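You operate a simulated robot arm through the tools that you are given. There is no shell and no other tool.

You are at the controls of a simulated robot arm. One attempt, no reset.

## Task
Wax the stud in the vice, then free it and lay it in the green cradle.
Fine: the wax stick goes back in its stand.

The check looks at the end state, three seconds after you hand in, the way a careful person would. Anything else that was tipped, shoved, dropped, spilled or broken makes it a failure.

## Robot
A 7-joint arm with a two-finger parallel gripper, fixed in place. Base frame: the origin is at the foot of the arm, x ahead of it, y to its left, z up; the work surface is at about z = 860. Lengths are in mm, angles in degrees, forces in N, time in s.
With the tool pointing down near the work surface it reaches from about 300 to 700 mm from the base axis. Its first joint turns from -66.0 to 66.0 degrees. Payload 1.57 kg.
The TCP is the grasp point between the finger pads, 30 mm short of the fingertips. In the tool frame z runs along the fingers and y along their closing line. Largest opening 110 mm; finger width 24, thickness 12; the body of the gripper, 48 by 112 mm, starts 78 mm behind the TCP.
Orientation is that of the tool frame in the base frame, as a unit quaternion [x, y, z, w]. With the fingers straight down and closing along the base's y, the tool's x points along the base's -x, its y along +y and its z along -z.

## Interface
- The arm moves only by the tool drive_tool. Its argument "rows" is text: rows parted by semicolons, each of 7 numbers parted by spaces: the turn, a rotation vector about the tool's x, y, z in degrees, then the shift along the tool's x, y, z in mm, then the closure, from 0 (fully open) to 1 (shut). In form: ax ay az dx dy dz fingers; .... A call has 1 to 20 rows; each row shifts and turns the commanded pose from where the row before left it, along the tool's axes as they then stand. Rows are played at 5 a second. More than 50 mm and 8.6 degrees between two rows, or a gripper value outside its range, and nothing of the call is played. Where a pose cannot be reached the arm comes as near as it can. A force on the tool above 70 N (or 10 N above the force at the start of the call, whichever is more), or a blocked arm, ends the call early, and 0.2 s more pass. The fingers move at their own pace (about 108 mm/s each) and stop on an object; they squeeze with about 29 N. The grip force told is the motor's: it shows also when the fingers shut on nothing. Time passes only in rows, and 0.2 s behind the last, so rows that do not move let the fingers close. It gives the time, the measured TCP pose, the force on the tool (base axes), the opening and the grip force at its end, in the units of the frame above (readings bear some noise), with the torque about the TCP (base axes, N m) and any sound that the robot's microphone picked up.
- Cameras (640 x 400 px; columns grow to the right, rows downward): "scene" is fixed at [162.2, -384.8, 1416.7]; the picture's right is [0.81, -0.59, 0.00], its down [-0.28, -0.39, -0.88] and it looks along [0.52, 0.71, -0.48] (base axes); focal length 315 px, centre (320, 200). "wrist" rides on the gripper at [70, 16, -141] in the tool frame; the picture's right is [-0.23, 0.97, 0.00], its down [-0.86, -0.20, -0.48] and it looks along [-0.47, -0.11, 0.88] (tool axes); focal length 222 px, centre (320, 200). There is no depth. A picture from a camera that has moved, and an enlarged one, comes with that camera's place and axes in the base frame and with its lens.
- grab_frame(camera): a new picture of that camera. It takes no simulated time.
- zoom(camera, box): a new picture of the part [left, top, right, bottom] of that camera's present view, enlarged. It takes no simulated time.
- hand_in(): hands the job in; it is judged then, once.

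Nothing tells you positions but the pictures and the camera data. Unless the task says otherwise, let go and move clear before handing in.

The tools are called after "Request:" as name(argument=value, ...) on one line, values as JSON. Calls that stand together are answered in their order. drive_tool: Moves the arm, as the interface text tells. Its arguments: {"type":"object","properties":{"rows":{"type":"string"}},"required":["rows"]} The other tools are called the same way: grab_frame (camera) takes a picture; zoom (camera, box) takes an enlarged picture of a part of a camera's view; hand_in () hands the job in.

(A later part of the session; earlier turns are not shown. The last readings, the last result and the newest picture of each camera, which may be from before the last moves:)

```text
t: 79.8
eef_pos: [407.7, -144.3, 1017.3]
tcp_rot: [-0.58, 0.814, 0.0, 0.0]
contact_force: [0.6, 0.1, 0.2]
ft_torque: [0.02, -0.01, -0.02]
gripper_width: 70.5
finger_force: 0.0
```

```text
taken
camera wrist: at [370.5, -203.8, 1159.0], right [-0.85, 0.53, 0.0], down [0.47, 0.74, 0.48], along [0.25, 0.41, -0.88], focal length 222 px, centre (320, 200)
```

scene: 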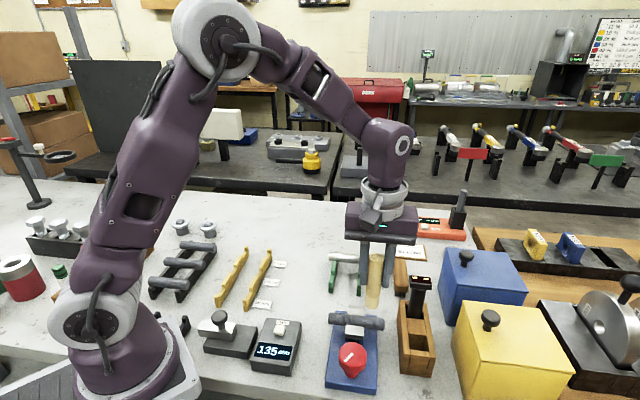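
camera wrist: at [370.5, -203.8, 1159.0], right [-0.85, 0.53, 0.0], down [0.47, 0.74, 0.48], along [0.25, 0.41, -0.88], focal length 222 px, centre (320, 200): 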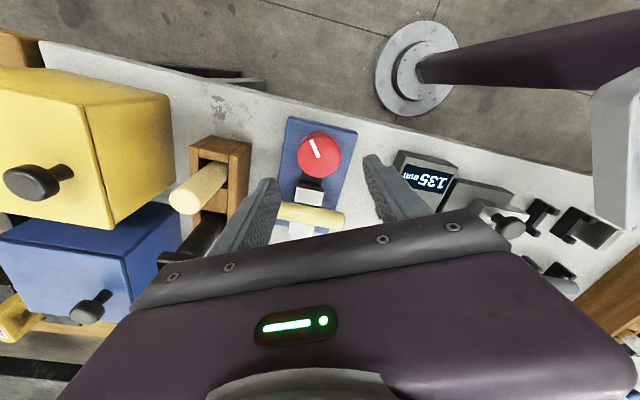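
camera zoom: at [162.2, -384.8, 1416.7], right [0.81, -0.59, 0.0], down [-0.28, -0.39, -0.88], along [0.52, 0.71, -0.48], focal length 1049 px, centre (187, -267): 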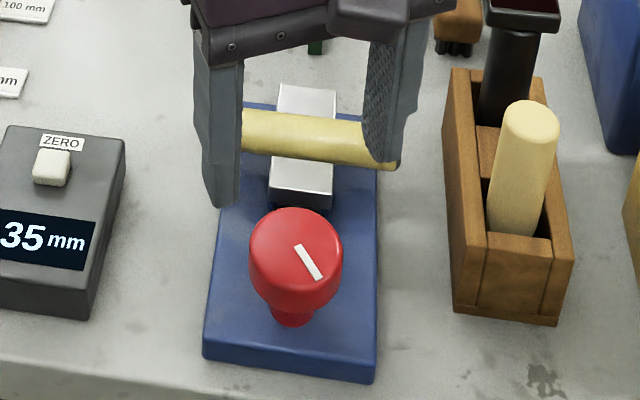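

Request:
zoom(camera="scene", box=[336, 296, 390, 350])

Request:
zoom(camera="wrist", box=[260, 110, 380, 240])

```text
7.41 times, centred on (363, 323) of scene
camera zoom: at [162.2, -384.8, 1416.7], right [0.81, -0.59, 0.0], down [-0.28, -0.39, -0.88], along [0.52, 0.71, -0.48], focal length 2331 px, centre (2, -711)
```

zoom: 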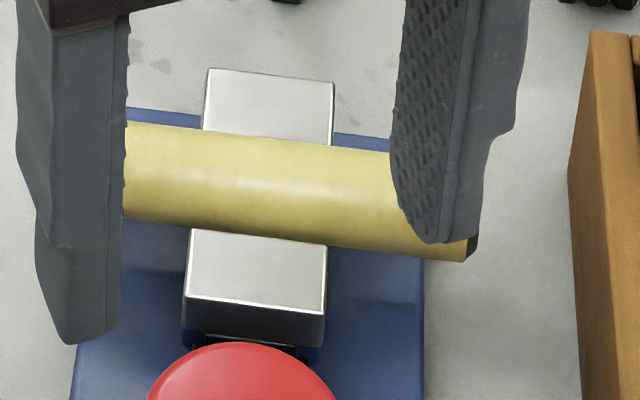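

```text
3.08 times, centred on (320, 175) of wrist
camera zoom: at [370.5, -203.8, 1159.0], right [-0.85, 0.53, 0.0], down [0.47, 0.74, 0.48], along [0.25, 0.41, -0.88], focal length 684 px, centre (320, 277)
```

zoom: 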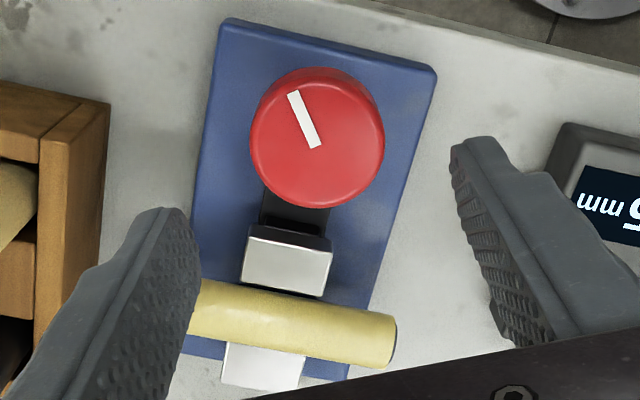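

Turning counter-clockwise retracted the near jaw several millimetres, so the stud is loose and still resting in place. Before grasping it I'll look closely at the cradle from above to plan the grip.

Request:
drive_tool(rows="0 0 6.5 0 0 -20 0.36; 0 0 6.5 0 0 -20 0.36; 0 0 6.5 0 0 -20 0.2; 0 0 6.4 0 0 0 0; 0 0 0 -42 8 0 0; 0 0 0 -42 8 0 0; 0 0 0 -42 7 0 0; 0 0 0 -42 7 0 0; 0 0 0 -40 7 0 0; 0 0 0 0 0 0 0")

Request:
grab_frame(camera="wrist")

Request:
zoom(camera="wrist", box=[230, 80, 430, 220])

Request:
zoom(camera="scene", box=[320, 290, 400, 350])

Request:
zoom(camera="scene", box=[315, 240, 385, 300])

```text
t: 82.0
eef_pos: [532.1, 30.9, 1077.4]
tcp_rot: [-0.384, 0.923, 0.0, 0.0]
contact_force: [0.5, -0.5, -0.2]
ft_torque: [-0.04, 0.01, 0.03]
gripper_width: 110.1
finger_force: 0.2
```

```text
taken
camera wrist: at [472.3, -8.1, 1217.3], right [-0.53, 0.85, 0.0], down [0.75, 0.46, 0.48], along [0.41, 0.25, -0.88], focal length 222 px, centre (320, 200)
```

wrist: 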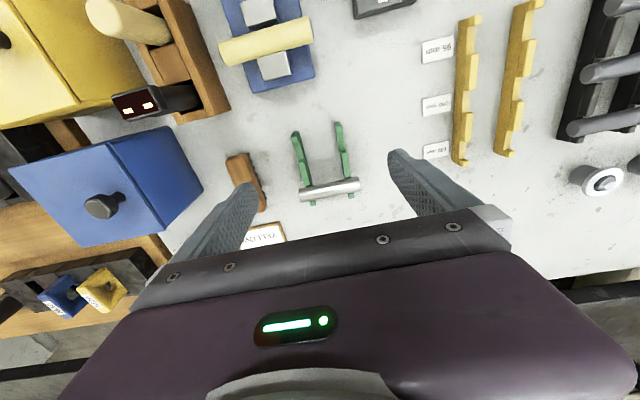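

```text
2.86 times, centred on (330, 150) of wrist
camera zoom: at [472.3, -8.1, 1217.3], right [-0.53, 0.85, 0.0], down [0.75, 0.46, 0.48], along [0.41, 0.25, -0.88], focal length 635 px, centre (291, 343)
```

zoom: 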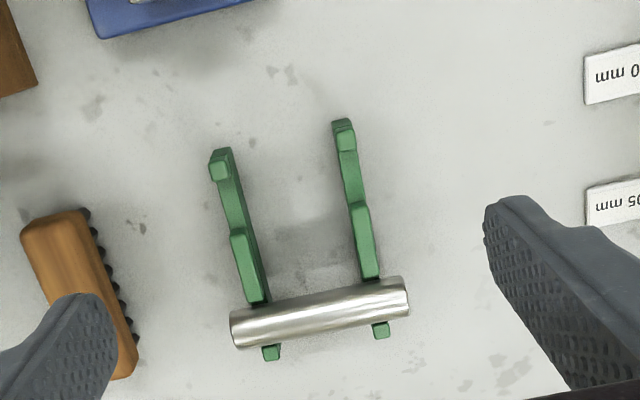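

```text
6.67 times, centred on (360, 320) of scene
camera zoom: at [162.3, -384.8, 1416.7], right [0.81, -0.59, 0.0], down [-0.28, -0.39, -0.88], along [0.52, 0.71, -0.48], focal length 2098 px, centre (53, -600)
```

zoom: 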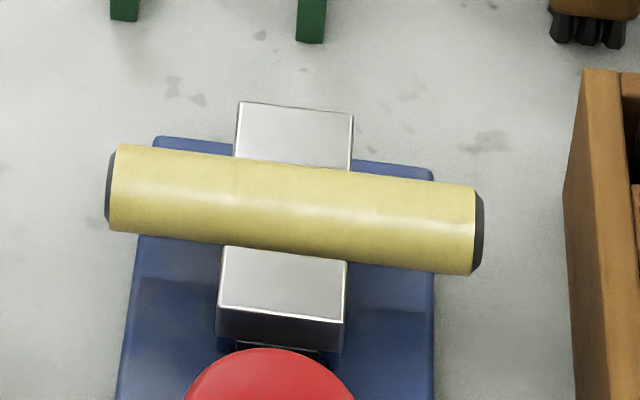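

```text
6.67 times, centred on (350, 270) of scene
camera zoom: at [162.3, -384.8, 1416.7], right [0.81, -0.59, 0.0], down [-0.28, -0.39, -0.88], along [0.52, 0.71, -0.48], focal length 2098 px, centre (120, -267)
```

zoom: 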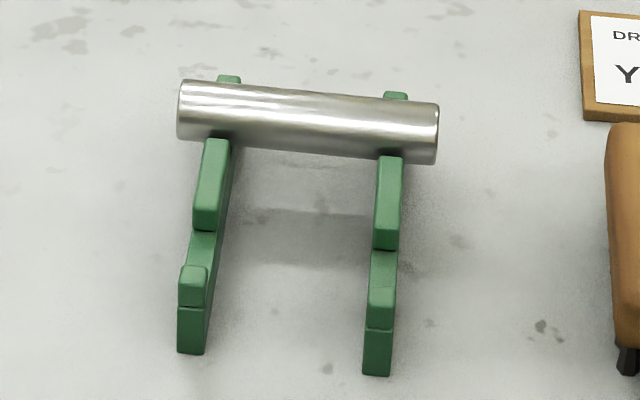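

The cradle's rails are about 64 mm apart, with a free near notch centred at about (547,38). The stud's waxed body is about 25 mm thick. It can only be gripped beside the jaws, so I'll take it on its right side, set it down shifted in the notch, then regrip at its middle to centre it. Turning the tool across the stud now.

Request:
drive_tool(rows="0 0 7.5 0 0 0 0.2; 0 0 7.5 0 0 0 0.4; 0 0 7.5 0 0 0 0.45; 0 0 7.5 0 0 0 0.45; 0 0 7.5 0 0 0 0.45; 0 0 7.5 0 0 0 0.45; 0 0 7.5 0 0 0 0.45; 0 0 7.5 0 0 0 0.45; 0 0 7.5 0 0 0 0.45; 0 0 7.5 0 0 0 0.45; 0 0 7.5 0 0 0 0.45; 0 0 7.5 0 0 0 0.45; 0 0 0 -13.1 -24.1 0 0.45; 0 0 0 -13.1 -24.1 0 0.45; 0 0 0 -13.1 -24.1 0 0.45; 0 0 0 -13.1 -24.1 0 0.45; 0 0 0 -13.1 -23.9 0 0.45; 0 0 0 0 0 35 0.45; 0 0 0 0 0 0 0.45")

Request:
grab_frame(camera="wrist")

Request:
zoom(camera="wrist", box=[230, 50, 410, 210])

Request:
zoom(camera="scene", box=[320, 250, 440, 350])

```text
t: 86.0
eef_pos: [489.7, -99.6, 1044.0]
tcp_rot: [0.382, 0.924, -0.001, 0.001]
contact_force: [-0.7, 0.2, -0.3]
ft_torque: [-0.01, 0.03, 0.05]
gripper_width: 60.6
finger_force: 0.1
```

```text
taken
camera wrist: at [453.8, -40.1, 1185.1], right [0.85, 0.53, 0.0], down [0.46, -0.75, 0.48], along [0.25, -0.41, -0.88], focal length 222 px, centre (320, 200)
```

wrist: 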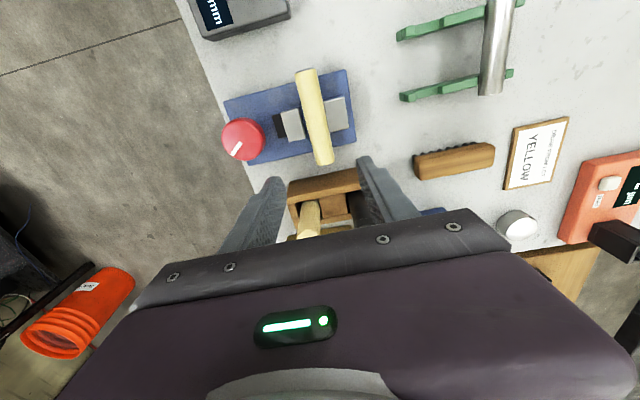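

```text
2.50 times, centred on (320, 130) of wrist
camera zoom: at [453.8, -40.1, 1185.1], right [0.85, 0.53, 0.0], down [0.46, -0.75, 0.48], along [0.25, -0.41, -0.88], focal length 555 px, centre (320, 375)
```

zoom: 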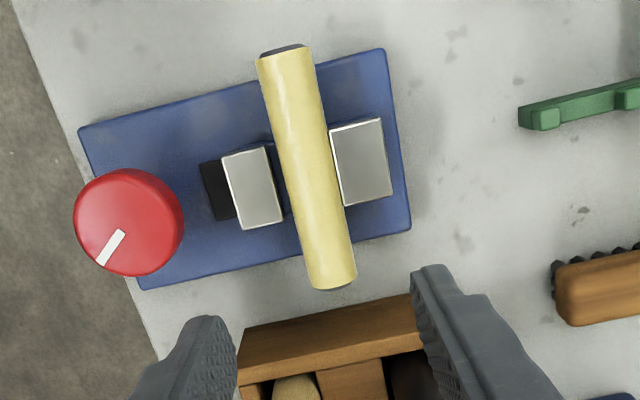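

```text
4.00 times, centred on (380, 300) of scene
camera zoom: at [162.2, -384.8, 1416.7], right [0.81, -0.59, 0.0], down [-0.28, -0.39, -0.88], along [0.52, 0.71, -0.48], focal length 1259 px, centre (80, -200)
```

zoom: 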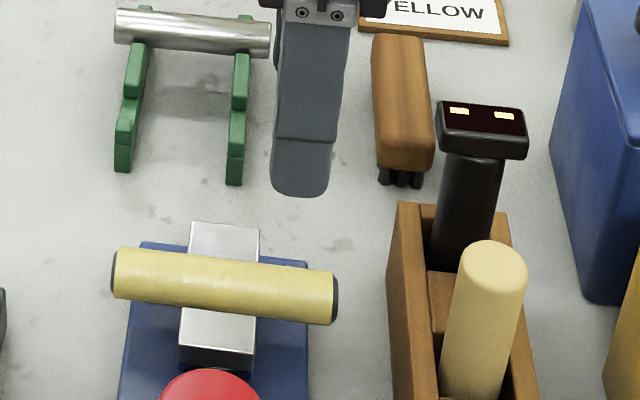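

The stud is about 106 mm long, centred at (472.6,-79.9), loose between jaws about 34 mm wide. I'll take another pose reading to average out noise.

Request:
drive_tool(rows="0 0 0 0 0 0 0.45")

Request:
drive_tool(rows="0 0 0 0 0 0 0.45")

Request:
drive_tool(rows="0 0 0 0 0 0 0.45")

```text
t: 86.4
eef_pos: [491.5, -101.6, 1044.8]
tcp_rot: [0.381, 0.925, 0.0, 0.0]
contact_force: [-0.7, 0.1, -0.3]
ft_torque: [0.02, 0.0, 0.01]
gripper_width: 60.6
finger_force: 0.1
```

```text
t: 86.8
eef_pos: [491.3, -99.9, 1044.8]
tcp_rot: [0.382, 0.924, 0.0, 0.0]
contact_force: [0.4, 0.3, 0.2]
ft_torque: [0.02, 0.02, 0.01]
gripper_width: 60.5
finger_force: 0.1
```

```text
t: 87.2
eef_pos: [490.7, -100.5, 1044.7]
tcp_rot: [0.382, 0.924, 0.0, 0.0]
contact_force: [0.7, 0.6, -0.2]
ft_torque: [-0.01, -0.02, 0.01]
gripper_width: 60.4
finger_force: 0.1
```

Request:
drive_tool(rows="0 0 0 -3.5 1.3 0 0.45; 0 0 0 0 0 30 0.45; 0 0 0 0 0 30 0.45; 0 0 0 0 0 24 0.45; 0 0 0 0 0 0 0.45")

Request:
grab_frame(camera="wrist")

Request:
zoom(camera="wrist", box=[210, 50, 410, 230])

Request:
zoom(camera="scene", box=[320, 250, 440, 350])

```text
t: 88.4
eef_pos: [495.1, -103.2, 958.1]
tcp_rot: [0.382, 0.924, 0.0, 0.0]
contact_force: [0.8, -0.2, 0.3]
ft_torque: [0.0, 0.01, 0.02]
gripper_width: 60.6
finger_force: 0.1
```

```text
taken
camera wrist: at [457.5, -42.1, 1099.7], right [0.85, 0.53, 0.0], down [0.46, -0.74, 0.48], along [0.25, -0.41, -0.88], focal length 222 px, centre (320, 200)
```

wrist: 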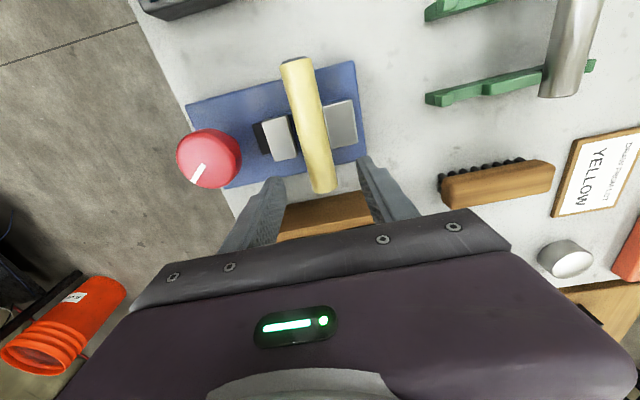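

```text
2.22 times, centred on (310, 140) of wrist
camera zoom: at [457.5, -42.1, 1099.7], right [0.85, 0.53, 0.0], down [0.46, -0.74, 0.48], along [0.25, -0.41, -0.88], focal length 494 px, centre (342, 333)
```

zoom: 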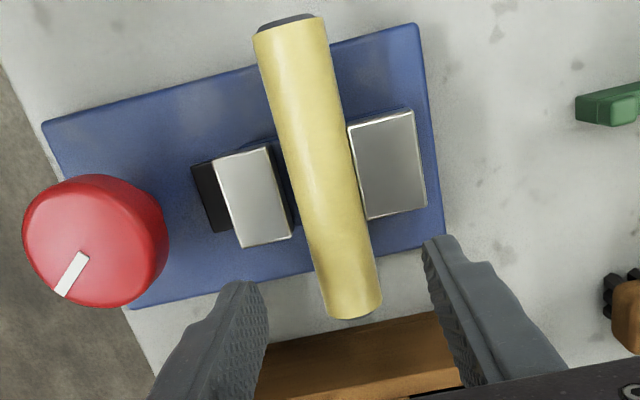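

```text
4.00 times, centred on (380, 300) of scene
camera zoom: at [162.2, -384.8, 1416.7], right [0.81, -0.59, 0.0], down [-0.28, -0.39, -0.88], along [0.52, 0.71, -0.48], focal length 1259 px, centre (80, -200)
```

zoom: 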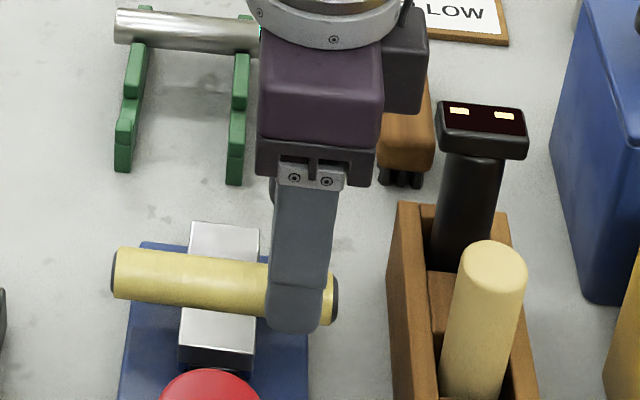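

The fingers straddle the stud's right part, clear of the jaws by about 3 mm. I'll go down to grip height.

Request:
drive_tool(rows="0 0 0 0 0.7 15 0.45; 0 0 0 0 0 15 0.45; 0 0 0 0 0 14 0.45; 0 0 0 0 0 0 0.45")

Request:
zoom(camera="scene", box=[320, 250, 440, 350])

Request:
zoom(camera="wrist", box=[210, 50, 410, 230])

```text
t: 89.4
eef_pos: [494.3, -102.5, 916.4]
tcp_rot: [0.382, 0.924, 0.0, -0.001]
contact_force: [0.1, -0.3, -0.1]
ft_torque: [0.01, 0.02, 0.0]
gripper_width: 60.5
finger_force: 0.1
```

```text
4.00 times, centred on (380, 300) of scene
camera zoom: at [162.2, -384.8, 1416.7], right [0.81, -0.59, 0.0], down [-0.28, -0.39, -0.88], along [0.52, 0.71, -0.48], focal length 1259 px, centre (80, -200)
```

zoom: 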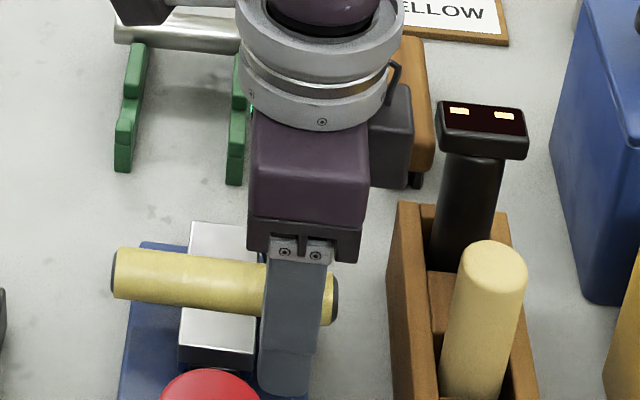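

```text
2.22 times, centred on (310, 140) of wrist
camera zoom: at [457.1, -41.6, 1056.4], right [0.85, 0.53, 0.0], down [0.46, -0.74, 0.48], along [0.25, -0.41, -0.88], focal length 494 px, centre (342, 333)
```

zoom: 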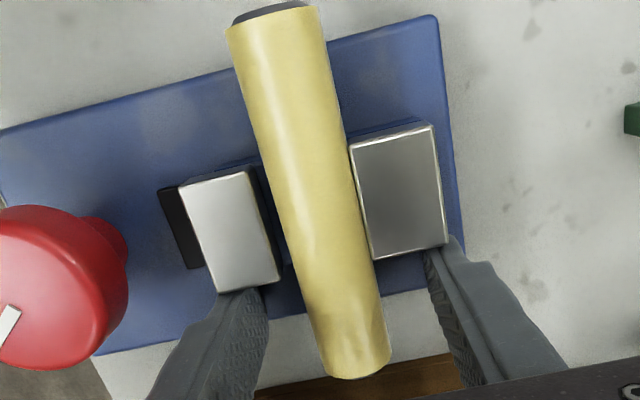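

No contact so far. I'll close the fingers on the stud.

Request:
drive_tool(rows="0 0 0 0 0 0 0.6; 0 0 0 0 0 0 0.7; 0 0 0 0 0 0 0.78; 0 0 0 0 0 0 0.9; 0 0 0 0 0 0 1; 0 0 0 0 0 0 1")

Request:
zoom(camera="wrist", box=[210, 50, 410, 230])

```text
t: 90.8
eef_pos: [494.4, -101.8, 915.5]
tcp_rot: [0.382, 0.924, 0.0, 0.0]
contact_force: [0.4, 0.2, 0.0]
ft_torque: [-0.01, -0.02, -0.01]
gripper_width: 22.8
finger_force: 29.3
```

```text
2.22 times, centred on (310, 140) of wrist
camera zoom: at [457.1, -41.6, 1056.5], right [0.85, 0.53, 0.0], down [0.46, -0.74, 0.48], along [0.25, -0.41, -0.88], focal length 494 px, centre (342, 333)
```

zoom: 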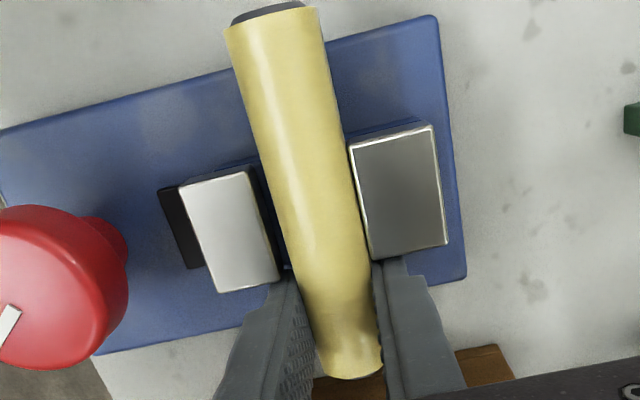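

The stud is gripped, 22.8 mm across. I'll lift it 10 mm and check force and tilt.

Request:
drive_tool(rows="0 0 0 0 0 -3 1; 0 0 0 0 0 -3 1; 0 0 0 0 0 -4 1; 0 0 0 0 0 0 1")

Request:
zoom(camera="scene", box=[320, 250, 440, 350])

```text
t: 91.8
eef_pos: [495.3, -102.6, 925.2]
tcp_rot: [0.382, 0.924, 0.0, 0.0]
contact_force: [-0.5, 0.6, -3.5]
ft_torque: [-0.12, -0.07, 0.01]
gripper_width: 22.9
finger_force: 29.6
```

```text
4.00 times, centred on (380, 300) of scene
camera zoom: at [162.3, -384.8, 1416.7], right [0.81, -0.59, 0.0], down [-0.28, -0.39, -0.88], along [0.52, 0.71, -0.48], focal length 1259 px, centre (80, -200)
```

zoom: 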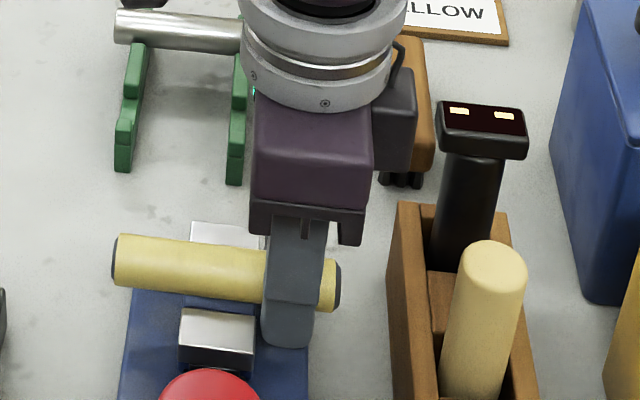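

The stud is held level at 3.5 N. I'll lift it further and look at the cradle's notches in the scene view.

Request:
drive_tool(rows="0 0 0 0 0 -15 1; 0 0 0 0 0 -20 1; 0 0 0 0 0 -20 1; 0 0 0 0 0 0 1")

Request:
grab_frame(camera="wrist")

Request:
zoom(camera="scene", box=[322, 248, 372, 298])

Request:
zoom(camera="wrist", box=[390, 0, 600, 130])

```text
t: 92.8
eef_pos: [493.5, -101.9, 980.2]
tcp_rot: [0.382, 0.924, 0.0, 0.0]
contact_force: [-0.2, -0.4, -2.4]
ft_torque: [-0.06, -0.08, -0.04]
gripper_width: 22.8
finger_force: 29.0
```

```text
taken
camera wrist: at [456.4, -41.5, 1121.5], right [0.85, 0.53, 0.0], down [0.46, -0.75, 0.48], along [0.25, -0.41, -0.88], focal length 222 px, centre (320, 200)
```

wrist: 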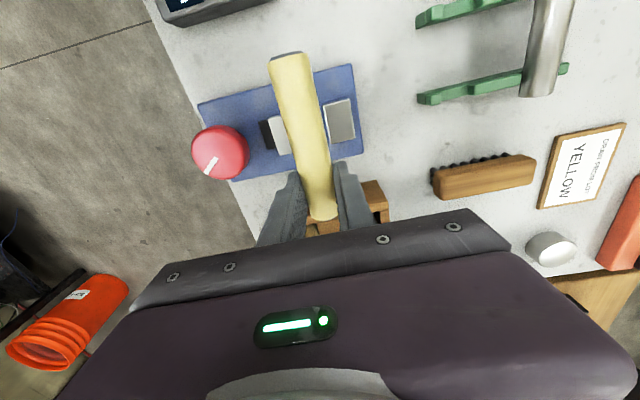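

```text
8.00 times, centred on (347, 273) of scene
camera zoom: at [162.3, -384.8, 1416.7], right [0.81, -0.59, 0.0], down [-0.28, -0.39, -0.88], along [0.52, 0.71, -0.48], focal length 2518 px, centre (104, -384)
```

zoom: 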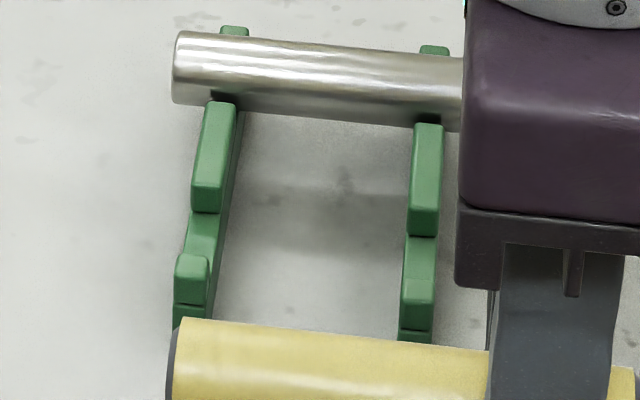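

```text
3.05 times, centred on (495, 65) of wrist
camera zoom: at [456.4, -41.5, 1121.5], right [0.85, 0.53, 0.0], down [0.46, -0.75, 0.48], along [0.25, -0.41, -0.88], focal length 677 px, centre (-213, 611)
```

zoom: 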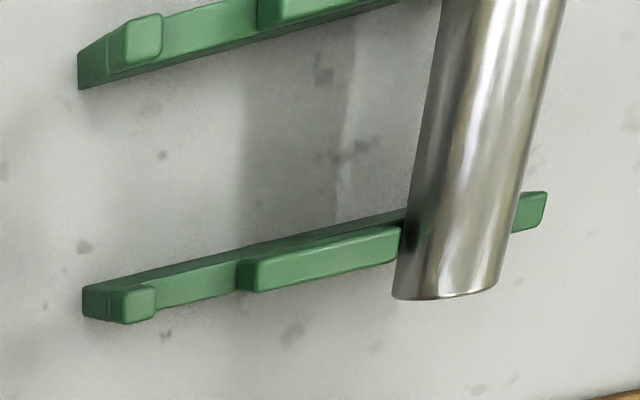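

The near notch, measured with the wrist camera, is centred at about (547,37), and the notch is about 25 mm wide for a 22.8 mm stud. I'll carry the stud over it, shifted so the fingers fit between the rails.

Request:
drive_tool(rows="0 0 0 8.35 22.6 0 1; 0 0 0 8.35 22.6 0 1; 0 0 0 8.35 22.6 0 1; 0 0 0 8.35 22.6 0 1; 0 0 0 8.35 22.6 0 1; 0 0 0 8.35 22.5 0 1; 0 0 0 0 0 0 1; 0 0 0 0 0 0 1")

Request:
grab_frame(camera="wrist")

Request:
zoom(camera="wrist", box=[220, 60, 420, 240])

Request:
zoom(camera="scene", box=[305, 220, 395, 300])

```text
t: 94.6
eef_pos: [554.1, 28.7, 980.7]
tcp_rot: [0.382, 0.924, 0.001, 0.0]
contact_force: [0.1, -0.4, -3.9]
ft_torque: [-0.1, -0.08, 0.0]
gripper_width: 22.6
finger_force: 28.7
```

```text
taken
camera wrist: at [518.3, 89.2, 1121.8], right [0.85, 0.53, 0.0], down [0.46, -0.74, 0.48], along [0.25, -0.41, -0.88], focal length 222 px, centre (320, 200)
```

wrist: 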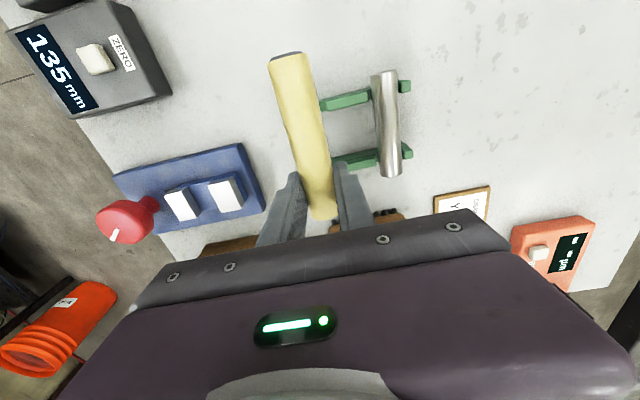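

```text
2.22 times, centred on (320, 150) of wrist
camera zoom: at [518.3, 89.2, 1121.8], right [0.85, 0.53, 0.0], down [0.46, -0.74, 0.48], along [0.25, -0.41, -0.88], focal length 494 px, centre (320, 311)
```

zoom: 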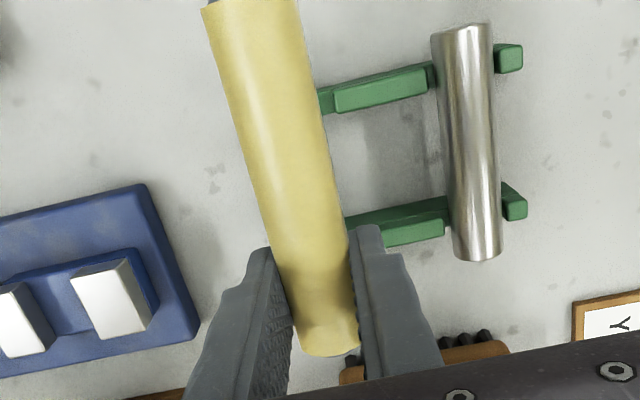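

```text
5.00 times, centred on (350, 260) of scene
camera zoom: at [162.3, -384.8, 1416.7], right [0.81, -0.59, 0.0], down [-0.28, -0.39, -0.88], along [0.52, 0.71, -0.48], focal length 1574 px, centre (170, -100)
```

zoom: 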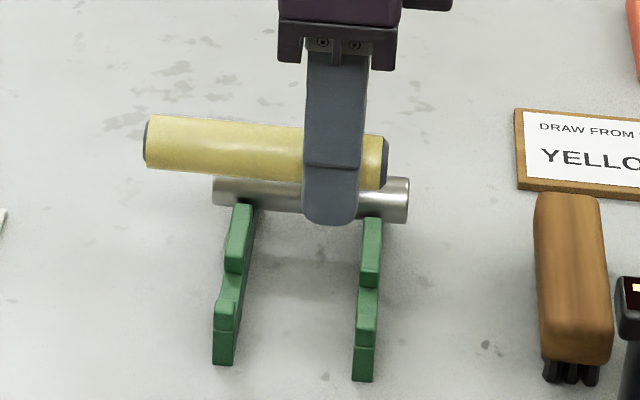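

The stud is above the cradle. I'll lower it partway, still clear of everything, and check alignment against the notches again.

Request:
drive_tool(rows="0 0 0 0 0 15 1; 0 0 0 0 0 15 1; 0 0 0 0 0 12 1; 0 0 0 0 0 0 1; 0 0 0 0 0 0 1")

Request:
zoom(camera="wrist", box=[220, 60, 420, 240])

Request:
zoom(camera="scene", box=[310, 235, 390, 305])

```text
t: 95.8
eef_pos: [556.1, 29.0, 938.9]
tcp_rot: [0.381, 0.924, 0.0, 0.0]
contact_force: [-0.3, -0.3, -3.9]
ft_torque: [-0.08, -0.1, -0.02]
gripper_width: 22.8
finger_force: 29.0
```

```text
2.22 times, centred on (320, 150) of wrist
camera zoom: at [518.0, 89.6, 1079.5], right [0.85, 0.53, 0.0], down [0.46, -0.74, 0.48], along [0.25, -0.41, -0.88], focal length 494 px, centre (320, 311)
```

zoom: 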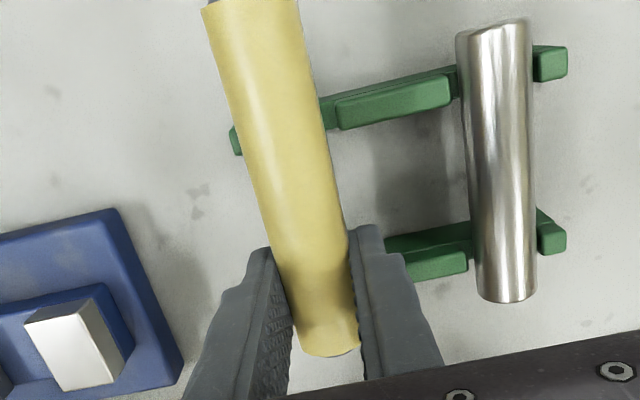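

```text
5.71 times, centred on (350, 270) of scene
camera zoom: at [162.3, -384.8, 1416.7], right [0.81, -0.59, 0.0], down [-0.28, -0.39, -0.88], along [0.52, 0.71, -0.48], focal length 1798 px, centre (149, -200)
```

zoom: 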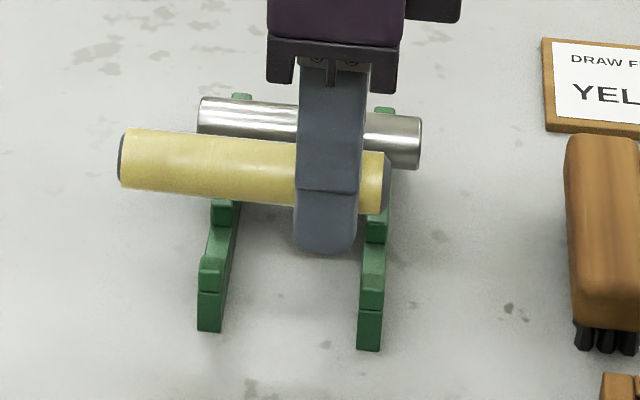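

Comparing two wrist views, the notch centre lies about 5 mm further along the tool's +y. I'll shift that way and come a bit lower, still above the rails, and look again.

Request:
drive_tool(rows="0 0 0 0 2.5 0 1; 0 0 0 0 2.5 0 1; 0 0 0 0 0 8 1; 0 0 0 0 0 0 1; 0 0 0 0 0 0 1")

Request:
zoom(camera="wrist", box=[260, 70, 380, 180])

Request:
zoom(camera="scene", box=[320, 245, 376, 295])

```text
t: 97.0
eef_pos: [558.5, 31.4, 930.0]
tcp_rot: [0.382, 0.924, 0.0, -0.001]
contact_force: [-1.2, 0.1, -3.1]
ft_torque: [-0.06, -0.02, 0.02]
gripper_width: 22.6
finger_force: 29.3
```

```text
3.64 times, centred on (320, 125) of wrist
camera zoom: at [521.1, 93.4, 1071.4], right [0.85, 0.53, 0.0], down [0.47, -0.74, 0.48], along [0.25, -0.41, -0.88], focal length 808 px, centre (320, 473)
```

zoom: 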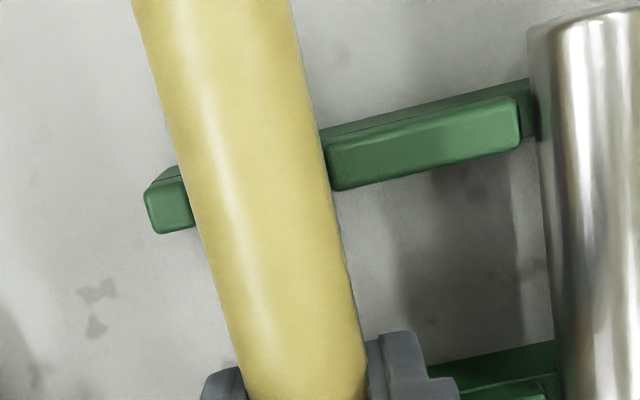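

```text
8.00 times, centred on (348, 270) of scene
camera zoom: at [162.3, -384.8, 1416.7], right [0.81, -0.59, 0.0], down [-0.28, -0.39, -0.88], along [0.52, 0.71, -0.48], focal length 2518 px, centre (96, -360)
```

zoom: 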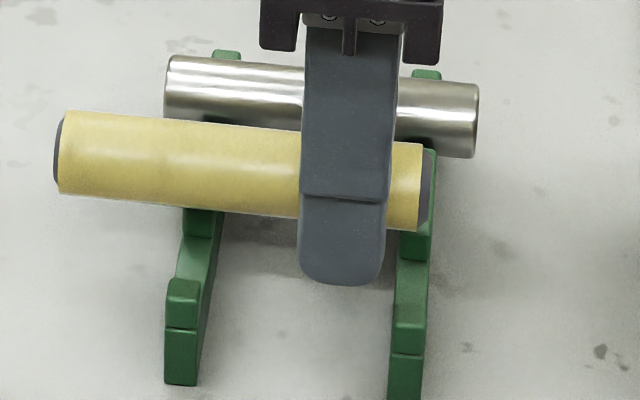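

The stud sits nearly over the notch but slightly toward the mid block and yawed about 1.5°. I'll make a small correction and start lowering in small steps while watching the force.

Request:
drive_tool(rows="0 0 -1.5 1.5 -0.6 0 1; 0 0 0 0 0 5 1; 0 0 0 0 0 4 1; 0 0 0 0 0 0 1; 0 0 0 0 0 0 1")

Request:
zoom(camera="wrist", box=[260, 70, 380, 180])

Request:
zoom(camera="scene", box=[320, 245, 376, 295])

```text
t: 98.2
eef_pos: [557.5, 32.8, 922.0]
tcp_rot: [0.37, 0.929, 0.0, -0.001]
contact_force: [0.8, -0.4, -3.9]
ft_torque: [-0.1, -0.09, 0.02]
gripper_width: 23.1
finger_force: 29.0
```

```text
3.64 times, centred on (320, 125) of wrist
camera zoom: at [518.2, 92.9, 1062.1], right [0.83, 0.55, 0.0], down [0.48, -0.73, 0.48], along [0.26, -0.4, -0.88], focal length 808 px, centre (320, 473)
```

zoom: 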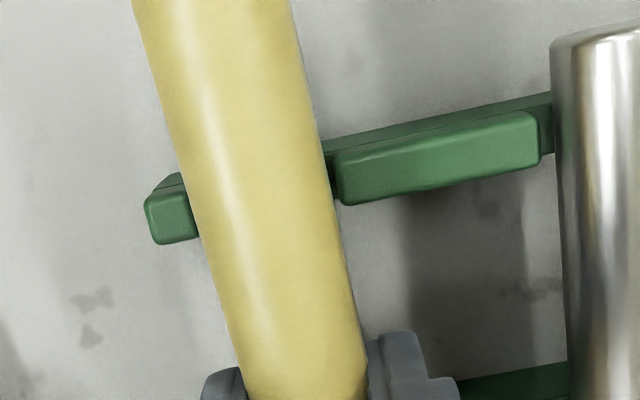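

```text
8.00 times, centred on (348, 270) of scene
camera zoom: at [162.3, -384.8, 1416.7], right [0.81, -0.59, 0.0], down [-0.28, -0.39, -0.88], along [0.52, 0.71, -0.48], focal length 2518 px, centre (96, -360)
```

zoom: 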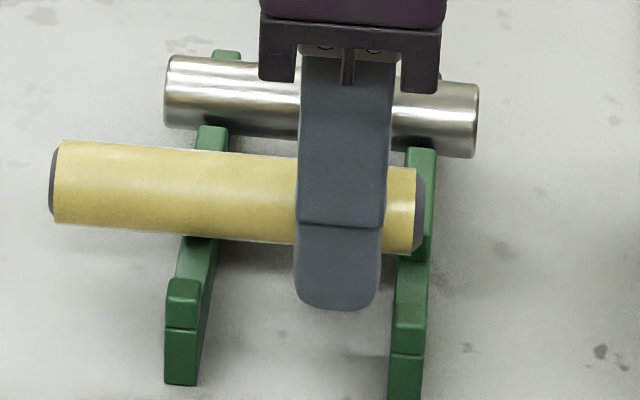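

The alignment now looks good: about 2 mm gap to the block on one side and 4 mm to the bump on the other. I'll nudge 1 mm to centre it and lower in small steps.

Request:
drive_tool(rows="0 0 0 0 -1 0 1; 0 0 0 0 0 3 1; 0 0 0 0 0 3 1; 0 0 0 0 0 0 1")

Request:
drive_tool(rows="0 0 0 0 0 2 1; 0 0 0 0 0 2 1; 0 0 0 0 0 0 1")

Request:
zoom(camera="scene", box=[320, 245, 376, 295])

Request:
zoom(camera="wrist", box=[260, 70, 380, 180])

```text
t: 99.2
eef_pos: [557.3, 31.6, 915.7]
tcp_rot: [0.37, 0.929, -0.001, 0.0]
contact_force: [0.5, -0.6, -3.7]
ft_torque: [-0.07, -0.09, 0.03]
gripper_width: 23.1
finger_force: 28.9
```

```text
t: 100.0
eef_pos: [556.1, 31.7, 910.9]
tcp_rot: [0.37, 0.929, 0.0, 0.0]
contact_force: [0.6, 0.5, -4.4]
ft_torque: [-0.07, -0.11, -0.05]
gripper_width: 23.1
finger_force: 29.1
```

```text
8.00 times, centred on (348, 270) of scene
camera zoom: at [162.3, -384.8, 1416.7], right [0.81, -0.59, 0.0], down [-0.28, -0.39, -0.88], along [0.52, 0.71, -0.48], focal length 2518 px, centre (96, -360)
```

zoom: 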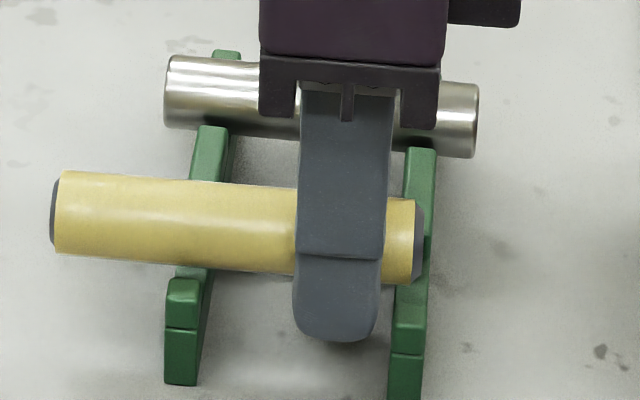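

```text
3.64 times, centred on (320, 125) of wrist
camera zoom: at [517.5, 91.7, 1051.5], right [0.83, 0.55, 0.0], down [0.48, -0.73, 0.48], along [0.26, -0.4, -0.88], focal length 808 px, centre (320, 473)
```

zoom: 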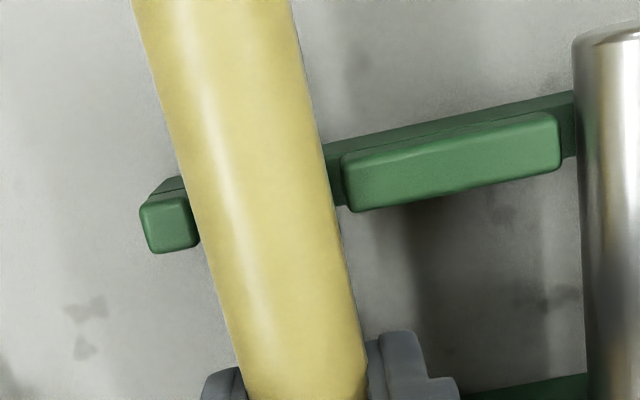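

The stud is centred between bump and block on the left rail with no contact yet. I'll continue lowering gently.

Request:
drive_tool(rows="0 0 0 0 0 2 1; 0 0 0 0 0 2 1; 0 0 0 0 0 0 1")

Request:
drive_tool(rows="0 0 0 0 0 2 1; 0 0 0 0 0 0 1")

Request:
zoom(camera="scene", box=[320, 245, 376, 295])

Request:
zoom(camera="wrist", box=[260, 70, 400, 230])

```text
t: 100.8
eef_pos: [557.2, 31.3, 906.4]
tcp_rot: [0.369, 0.929, -0.001, 0.001]
contact_force: [-0.4, 1.2, -3.5]
ft_torque: [-0.1, -0.05, 0.0]
gripper_width: 22.9
finger_force: 28.9
```

```text
t: 101.4
eef_pos: [557.2, 31.7, 905.7]
tcp_rot: [0.37, 0.929, 0.0, 0.0]
contact_force: [0.4, 0.2, -3.2]
ft_torque: [-0.07, -0.05, 0.01]
gripper_width: 22.7
finger_force: 29.2
```

```text
8.00 times, centred on (348, 270) of scene
camera zoom: at [162.3, -384.8, 1416.7], right [0.81, -0.59, 0.0], down [-0.28, -0.39, -0.88], along [0.52, 0.71, -0.48], focal length 2518 px, centre (96, -360)
```

zoom: 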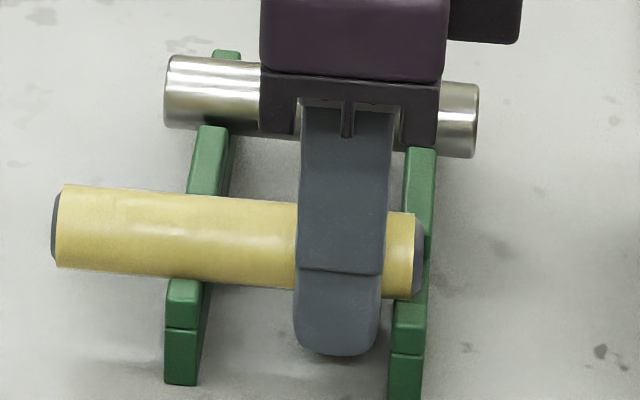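

```text
2.50 times, centred on (330, 150) of wrist
camera zoom: at [517.8, 91.5, 1046.0], right [0.83, 0.55, 0.0], down [0.48, -0.73, 0.48], along [0.26, -0.4, -0.88], focal length 555 px, centre (295, 325)
```

zoom: 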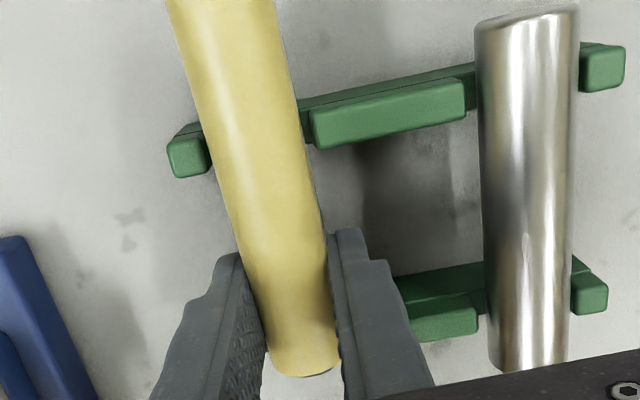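

Request:
drive_tool(rows="0 0 0 0 0 2 1; 0 0 0 0 0 0 1")

Request:
drive_tool(rows="0 0 0 0 0 1.5 1; 0 0 0 0 0 0 1")

Request:
drive_tool(rows="0 0 0 0 0 1.5 1; 0 0 0 0 0 0 1")

Request:
zoom(camera="scene", box=[320, 245, 376, 295])

```text
t: 102.0
eef_pos: [556.9, 31.6, 903.4]
tcp_rot: [0.369, 0.929, 0.0, 0.0]
contact_force: [-0.8, 0.3, -3.7]
ft_torque: [-0.08, -0.08, 0.0]
gripper_width: 22.5
finger_force: 28.9
```

```text
t: 102.6
eef_pos: [557.4, 32.6, 901.2]
tcp_rot: [0.369, 0.929, 0.0, 0.001]
contact_force: [-2.4, -1.3, 23.2]
ft_torque: [0.11, 0.18, 0.02]
gripper_width: 22.5
finger_force: 29.1
```

```text
t: 103.2
eef_pos: [557.7, 32.4, 900.3]
tcp_rot: [0.369, 0.929, 0.001, 0.001]
contact_force: [-0.3, -2.6, 24.8]
ft_torque: [-0.04, -0.01, -0.02]
gripper_width: 22.4
finger_force: 29.3
```

```text
8.00 times, centred on (348, 270) of scene
camera zoom: at [161.8, -384.9, 1416.7], right [0.81, -0.59, 0.0], down [-0.28, -0.39, -0.88], along [0.52, 0.71, -0.48], focal length 2518 px, centre (96, -360)
```

zoom: 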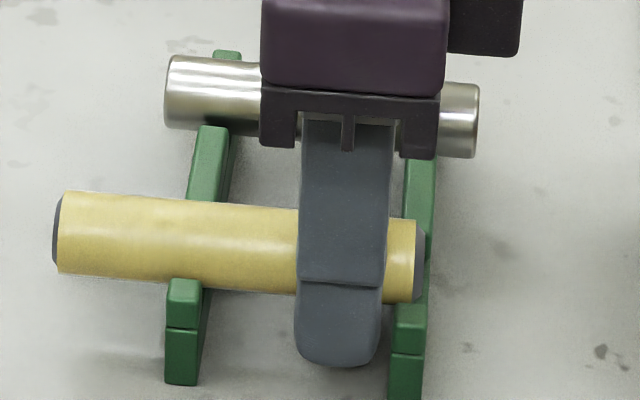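

The stud has come down onto the notch floor, behind the bumps, with 23 N of contact. I'll ease the pressure and open the fingers.

Request:
drive_tool(rows="0 0 0 0 0 -1.5 1; 0 0 0 0 0 0 1")

Request:
drive_tool(rows="0 0 0 0 0 0 0.77; 0 0 0 0 0 0 0.7; 0 0 0 0 0 0 0.62; 0 0 0 0 0 0 0.55; 0 0 0 0 0 0 0.55")

Request:
zoom(camera="scene", box=[320, 245, 376, 295])

Request:
zoom(camera="wrist", box=[260, 70, 400, 230])

```text
t: 103.8
eef_pos: [554.7, 32.2, 900.4]
tcp_rot: [0.37, 0.929, 0.0, -0.002]
contact_force: [0.4, -0.8, -3.8]
ft_torque: [-0.07, -0.11, -0.04]
gripper_width: 22.8
finger_force: 28.8
```

```text
t: 105.0
eef_pos: [556.6, 31.3, 902.4]
tcp_rot: [0.369, 0.929, 0.0, 0.0]
contact_force: [-0.3, 0.3, 0.0]
ft_torque: [0.02, -0.03, 0.01]
gripper_width: 49.8
finger_force: 0.0
```

```text
8.00 times, centred on (348, 270) of scene
camera zoom: at [162.2, -384.8, 1416.7], right [0.81, -0.59, 0.0], down [-0.28, -0.39, -0.88], along [0.52, 0.71, -0.48], focal length 2518 px, centre (96, -360)
```

zoom: 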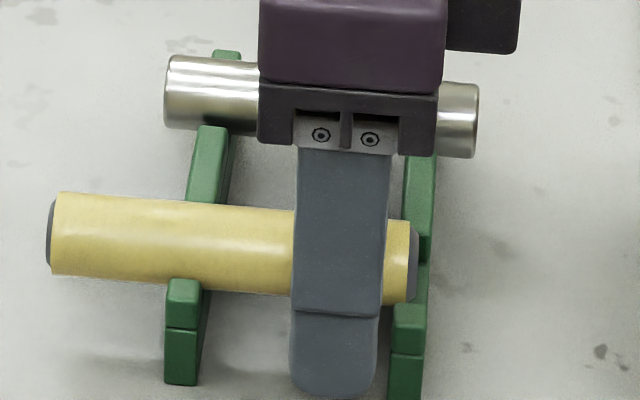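

```text
2.50 times, centred on (330, 150) of wrist
camera zoom: at [517.4, 91.5, 1042.7], right [0.83, 0.55, 0.0], down [0.48, -0.73, 0.48], along [0.26, -0.4, -0.88], focal length 555 px, centre (295, 325)
```

zoom: 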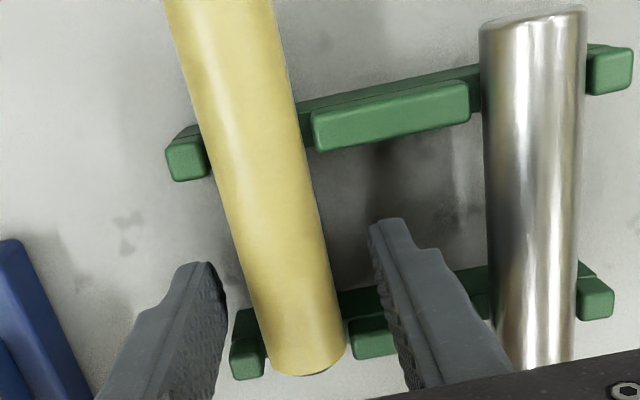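

The stud now rests in the notch on both rails, offset to the left. I'll slide the open fingers along it toward its middle, between the rails, and regrip.

Request:
drive_tool(rows="0 0 0 6 0 0 0.55; 0 0 0 6 0 0 0.55; 0 0 0 6 0 0 0.55; 0 0 0 4.5 0 0 0.55; 0 0 0 0 0 0 0.55")

Request:
zoom(camera="scene", box=[320, 245, 376, 295])

Request:
zoom(camera="wrist", box=[260, 70, 400, 230])

```text
t: 106.2
eef_pos: [540.1, 46.4, 901.9]
tcp_rot: [0.37, 0.929, 0.001, -0.001]
contact_force: [-0.1, 1.0, -0.2]
ft_torque: [-0.01, 0.0, 0.0]
gripper_width: 49.6
finger_force: 0.1
```

```text
8.00 times, centred on (348, 270) of scene
camera zoom: at [162.2, -384.8, 1416.7], right [0.81, -0.59, 0.0], down [-0.28, -0.39, -0.88], along [0.52, 0.71, -0.48], focal length 2518 px, centre (96, -360)
```

zoom: 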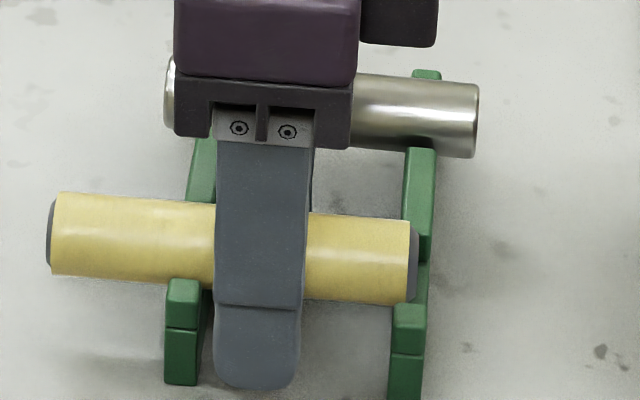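

```text
2.50 times, centred on (330, 150) of wrist
camera zoom: at [501.4, 106.7, 1042.7], right [0.83, 0.55, 0.0], down [0.48, -0.73, 0.48], along [0.26, -0.4, -0.88], focal length 555 px, centre (295, 325)
```

zoom: 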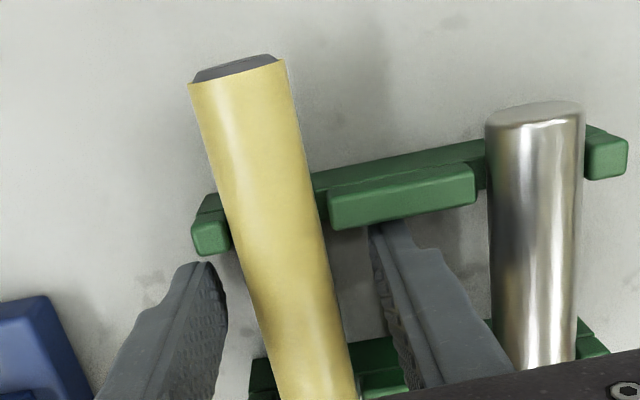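

The fingers are between the rails near the stud's middle with no contact. I'll grip here.

Request:
drive_tool(rows="0 0 0 0 0 0 0.65; 0 0 0 0 0 0 0.75; 0 0 0 0 0 0 0.82; 0 0 0 0 0 0 1; 0 0 0 0 0 0 1")

Request:
drive_tool(rows="0 0 0 0 0 -2 1; 0 0 0 0 0 -2 1; 0 0 0 0 0 0 1")

Request:
zoom(camera="scene", box=[320, 245, 376, 295])

```text
t: 107.4
eef_pos: [539.4, 46.7, 901.9]
tcp_rot: [0.37, 0.929, 0.0, 0.0]
contact_force: [-0.4, -0.9, 1.1]
ft_torque: [0.04, 0.06, 0.05]
gripper_width: 22.7
finger_force: 29.1
```

```text
t: 108.2
eef_pos: [539.8, 48.6, 905.2]
tcp_rot: [0.37, 0.929, 0.0, 0.0]
contact_force: [-0.8, 0.4, -4.5]
ft_torque: [-0.01, -0.03, -0.01]
gripper_width: 22.9
finger_force: 29.0
```

```text
8.00 times, centred on (348, 270) of scene
camera zoom: at [162.3, -384.8, 1416.7], right [0.81, -0.59, 0.0], down [-0.28, -0.39, -0.88], along [0.52, 0.71, -0.48], focal length 2518 px, centre (96, -360)
```

zoom: 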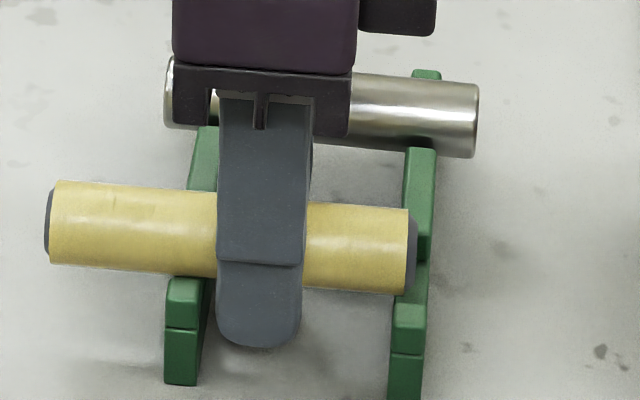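

The stud is gripped 4 mm off the floor and needs about 23.5 mm to the right to be centred. I'll slide it over.

Request:
drive_tool(rows="0 0 0 -4 0 0 1; 0 0 0 -5 0 0 1; 0 0 0 -5 0 0 1; 0 0 0 -5 0 0 1; 0 0 0 -4.5 0 0 1; 0 0 0 0 0 0 1")

Request:
zoom(camera="scene", box=[320, 245, 376, 295])

Request:
zoom(camera="wrist", box=[260, 70, 400, 230])

```text
t: 109.6
eef_pos: [556.2, 31.5, 906.3]
tcp_rot: [0.37, 0.929, 0.0, 0.0]
contact_force: [0.6, -0.1, -3.3]
ft_torque: [0.0, 0.04, -0.04]
gripper_width: 23.0
finger_force: 29.4
```

```text
8.00 times, centred on (348, 270) of scene
camera zoom: at [162.3, -384.8, 1416.7], right [0.81, -0.59, 0.0], down [-0.28, -0.39, -0.88], along [0.52, 0.71, -0.48], focal length 2518 px, centre (96, -360)
```

zoom: 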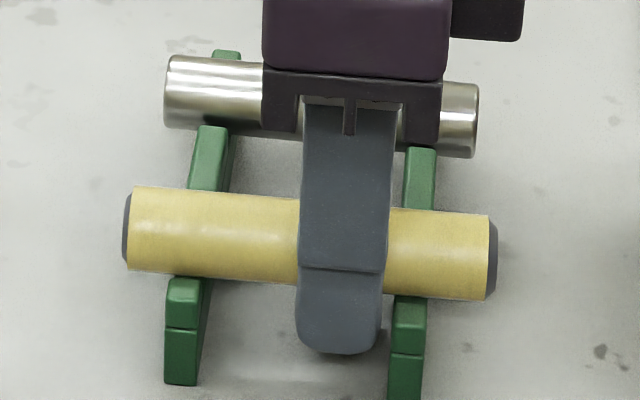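

```text
2.50 times, centred on (330, 150) of wrist
camera zoom: at [518.0, 90.8, 1047.1], right [0.83, 0.55, 0.0], down [0.48, -0.73, 0.48], along [0.26, -0.4, -0.88], focal length 555 px, centre (295, 325)
```

zoom: 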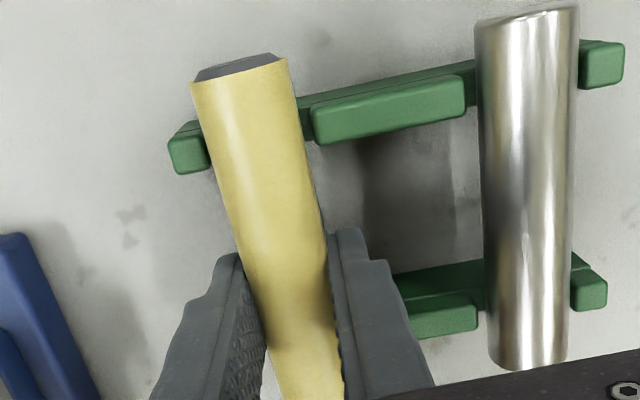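

The stud is centred over both rails. I'll lower it onto the notch floor.

Request:
drive_tool(rows="0 0 0 0 0 1.5 1; 0 0 0 0 0 1.5 1; 0 0 0 0 0 0 1")

Request:
drive_tool(rows="0 0 0 0 0 1 1; 0 0 0 0 0 0 1")

```text
t: 110.4
eef_pos: [557.1, 31.4, 902.2]
tcp_rot: [0.37, 0.929, 0.0, 0.001]
contact_force: [-0.8, -0.2, -2.8]
ft_torque: [-0.02, -0.03, 0.0]
gripper_width: 22.8
finger_force: 29.4
```

```text
t: 111.0
eef_pos: [556.4, 30.6, 903.1]
tcp_rot: [0.37, 0.929, 0.0, 0.0]
contact_force: [0.4, 0.6, -2.9]
ft_torque: [-0.02, -0.01, 0.01]
gripper_width: 22.7
finger_force: 28.6
```

Request:
drive_tool(rows="0 0 0 0 0 0.7 1; 0 0 0 0 0 0 1")

```text
t: 111.6
eef_pos: [557.0, 29.3, 901.2]
tcp_rot: [0.37, 0.929, 0.0, 0.0]
contact_force: [-0.3, 3.1, 11.5]
ft_torque: [0.54, 0.55, -0.06]
gripper_width: 22.7
finger_force: 28.4
```

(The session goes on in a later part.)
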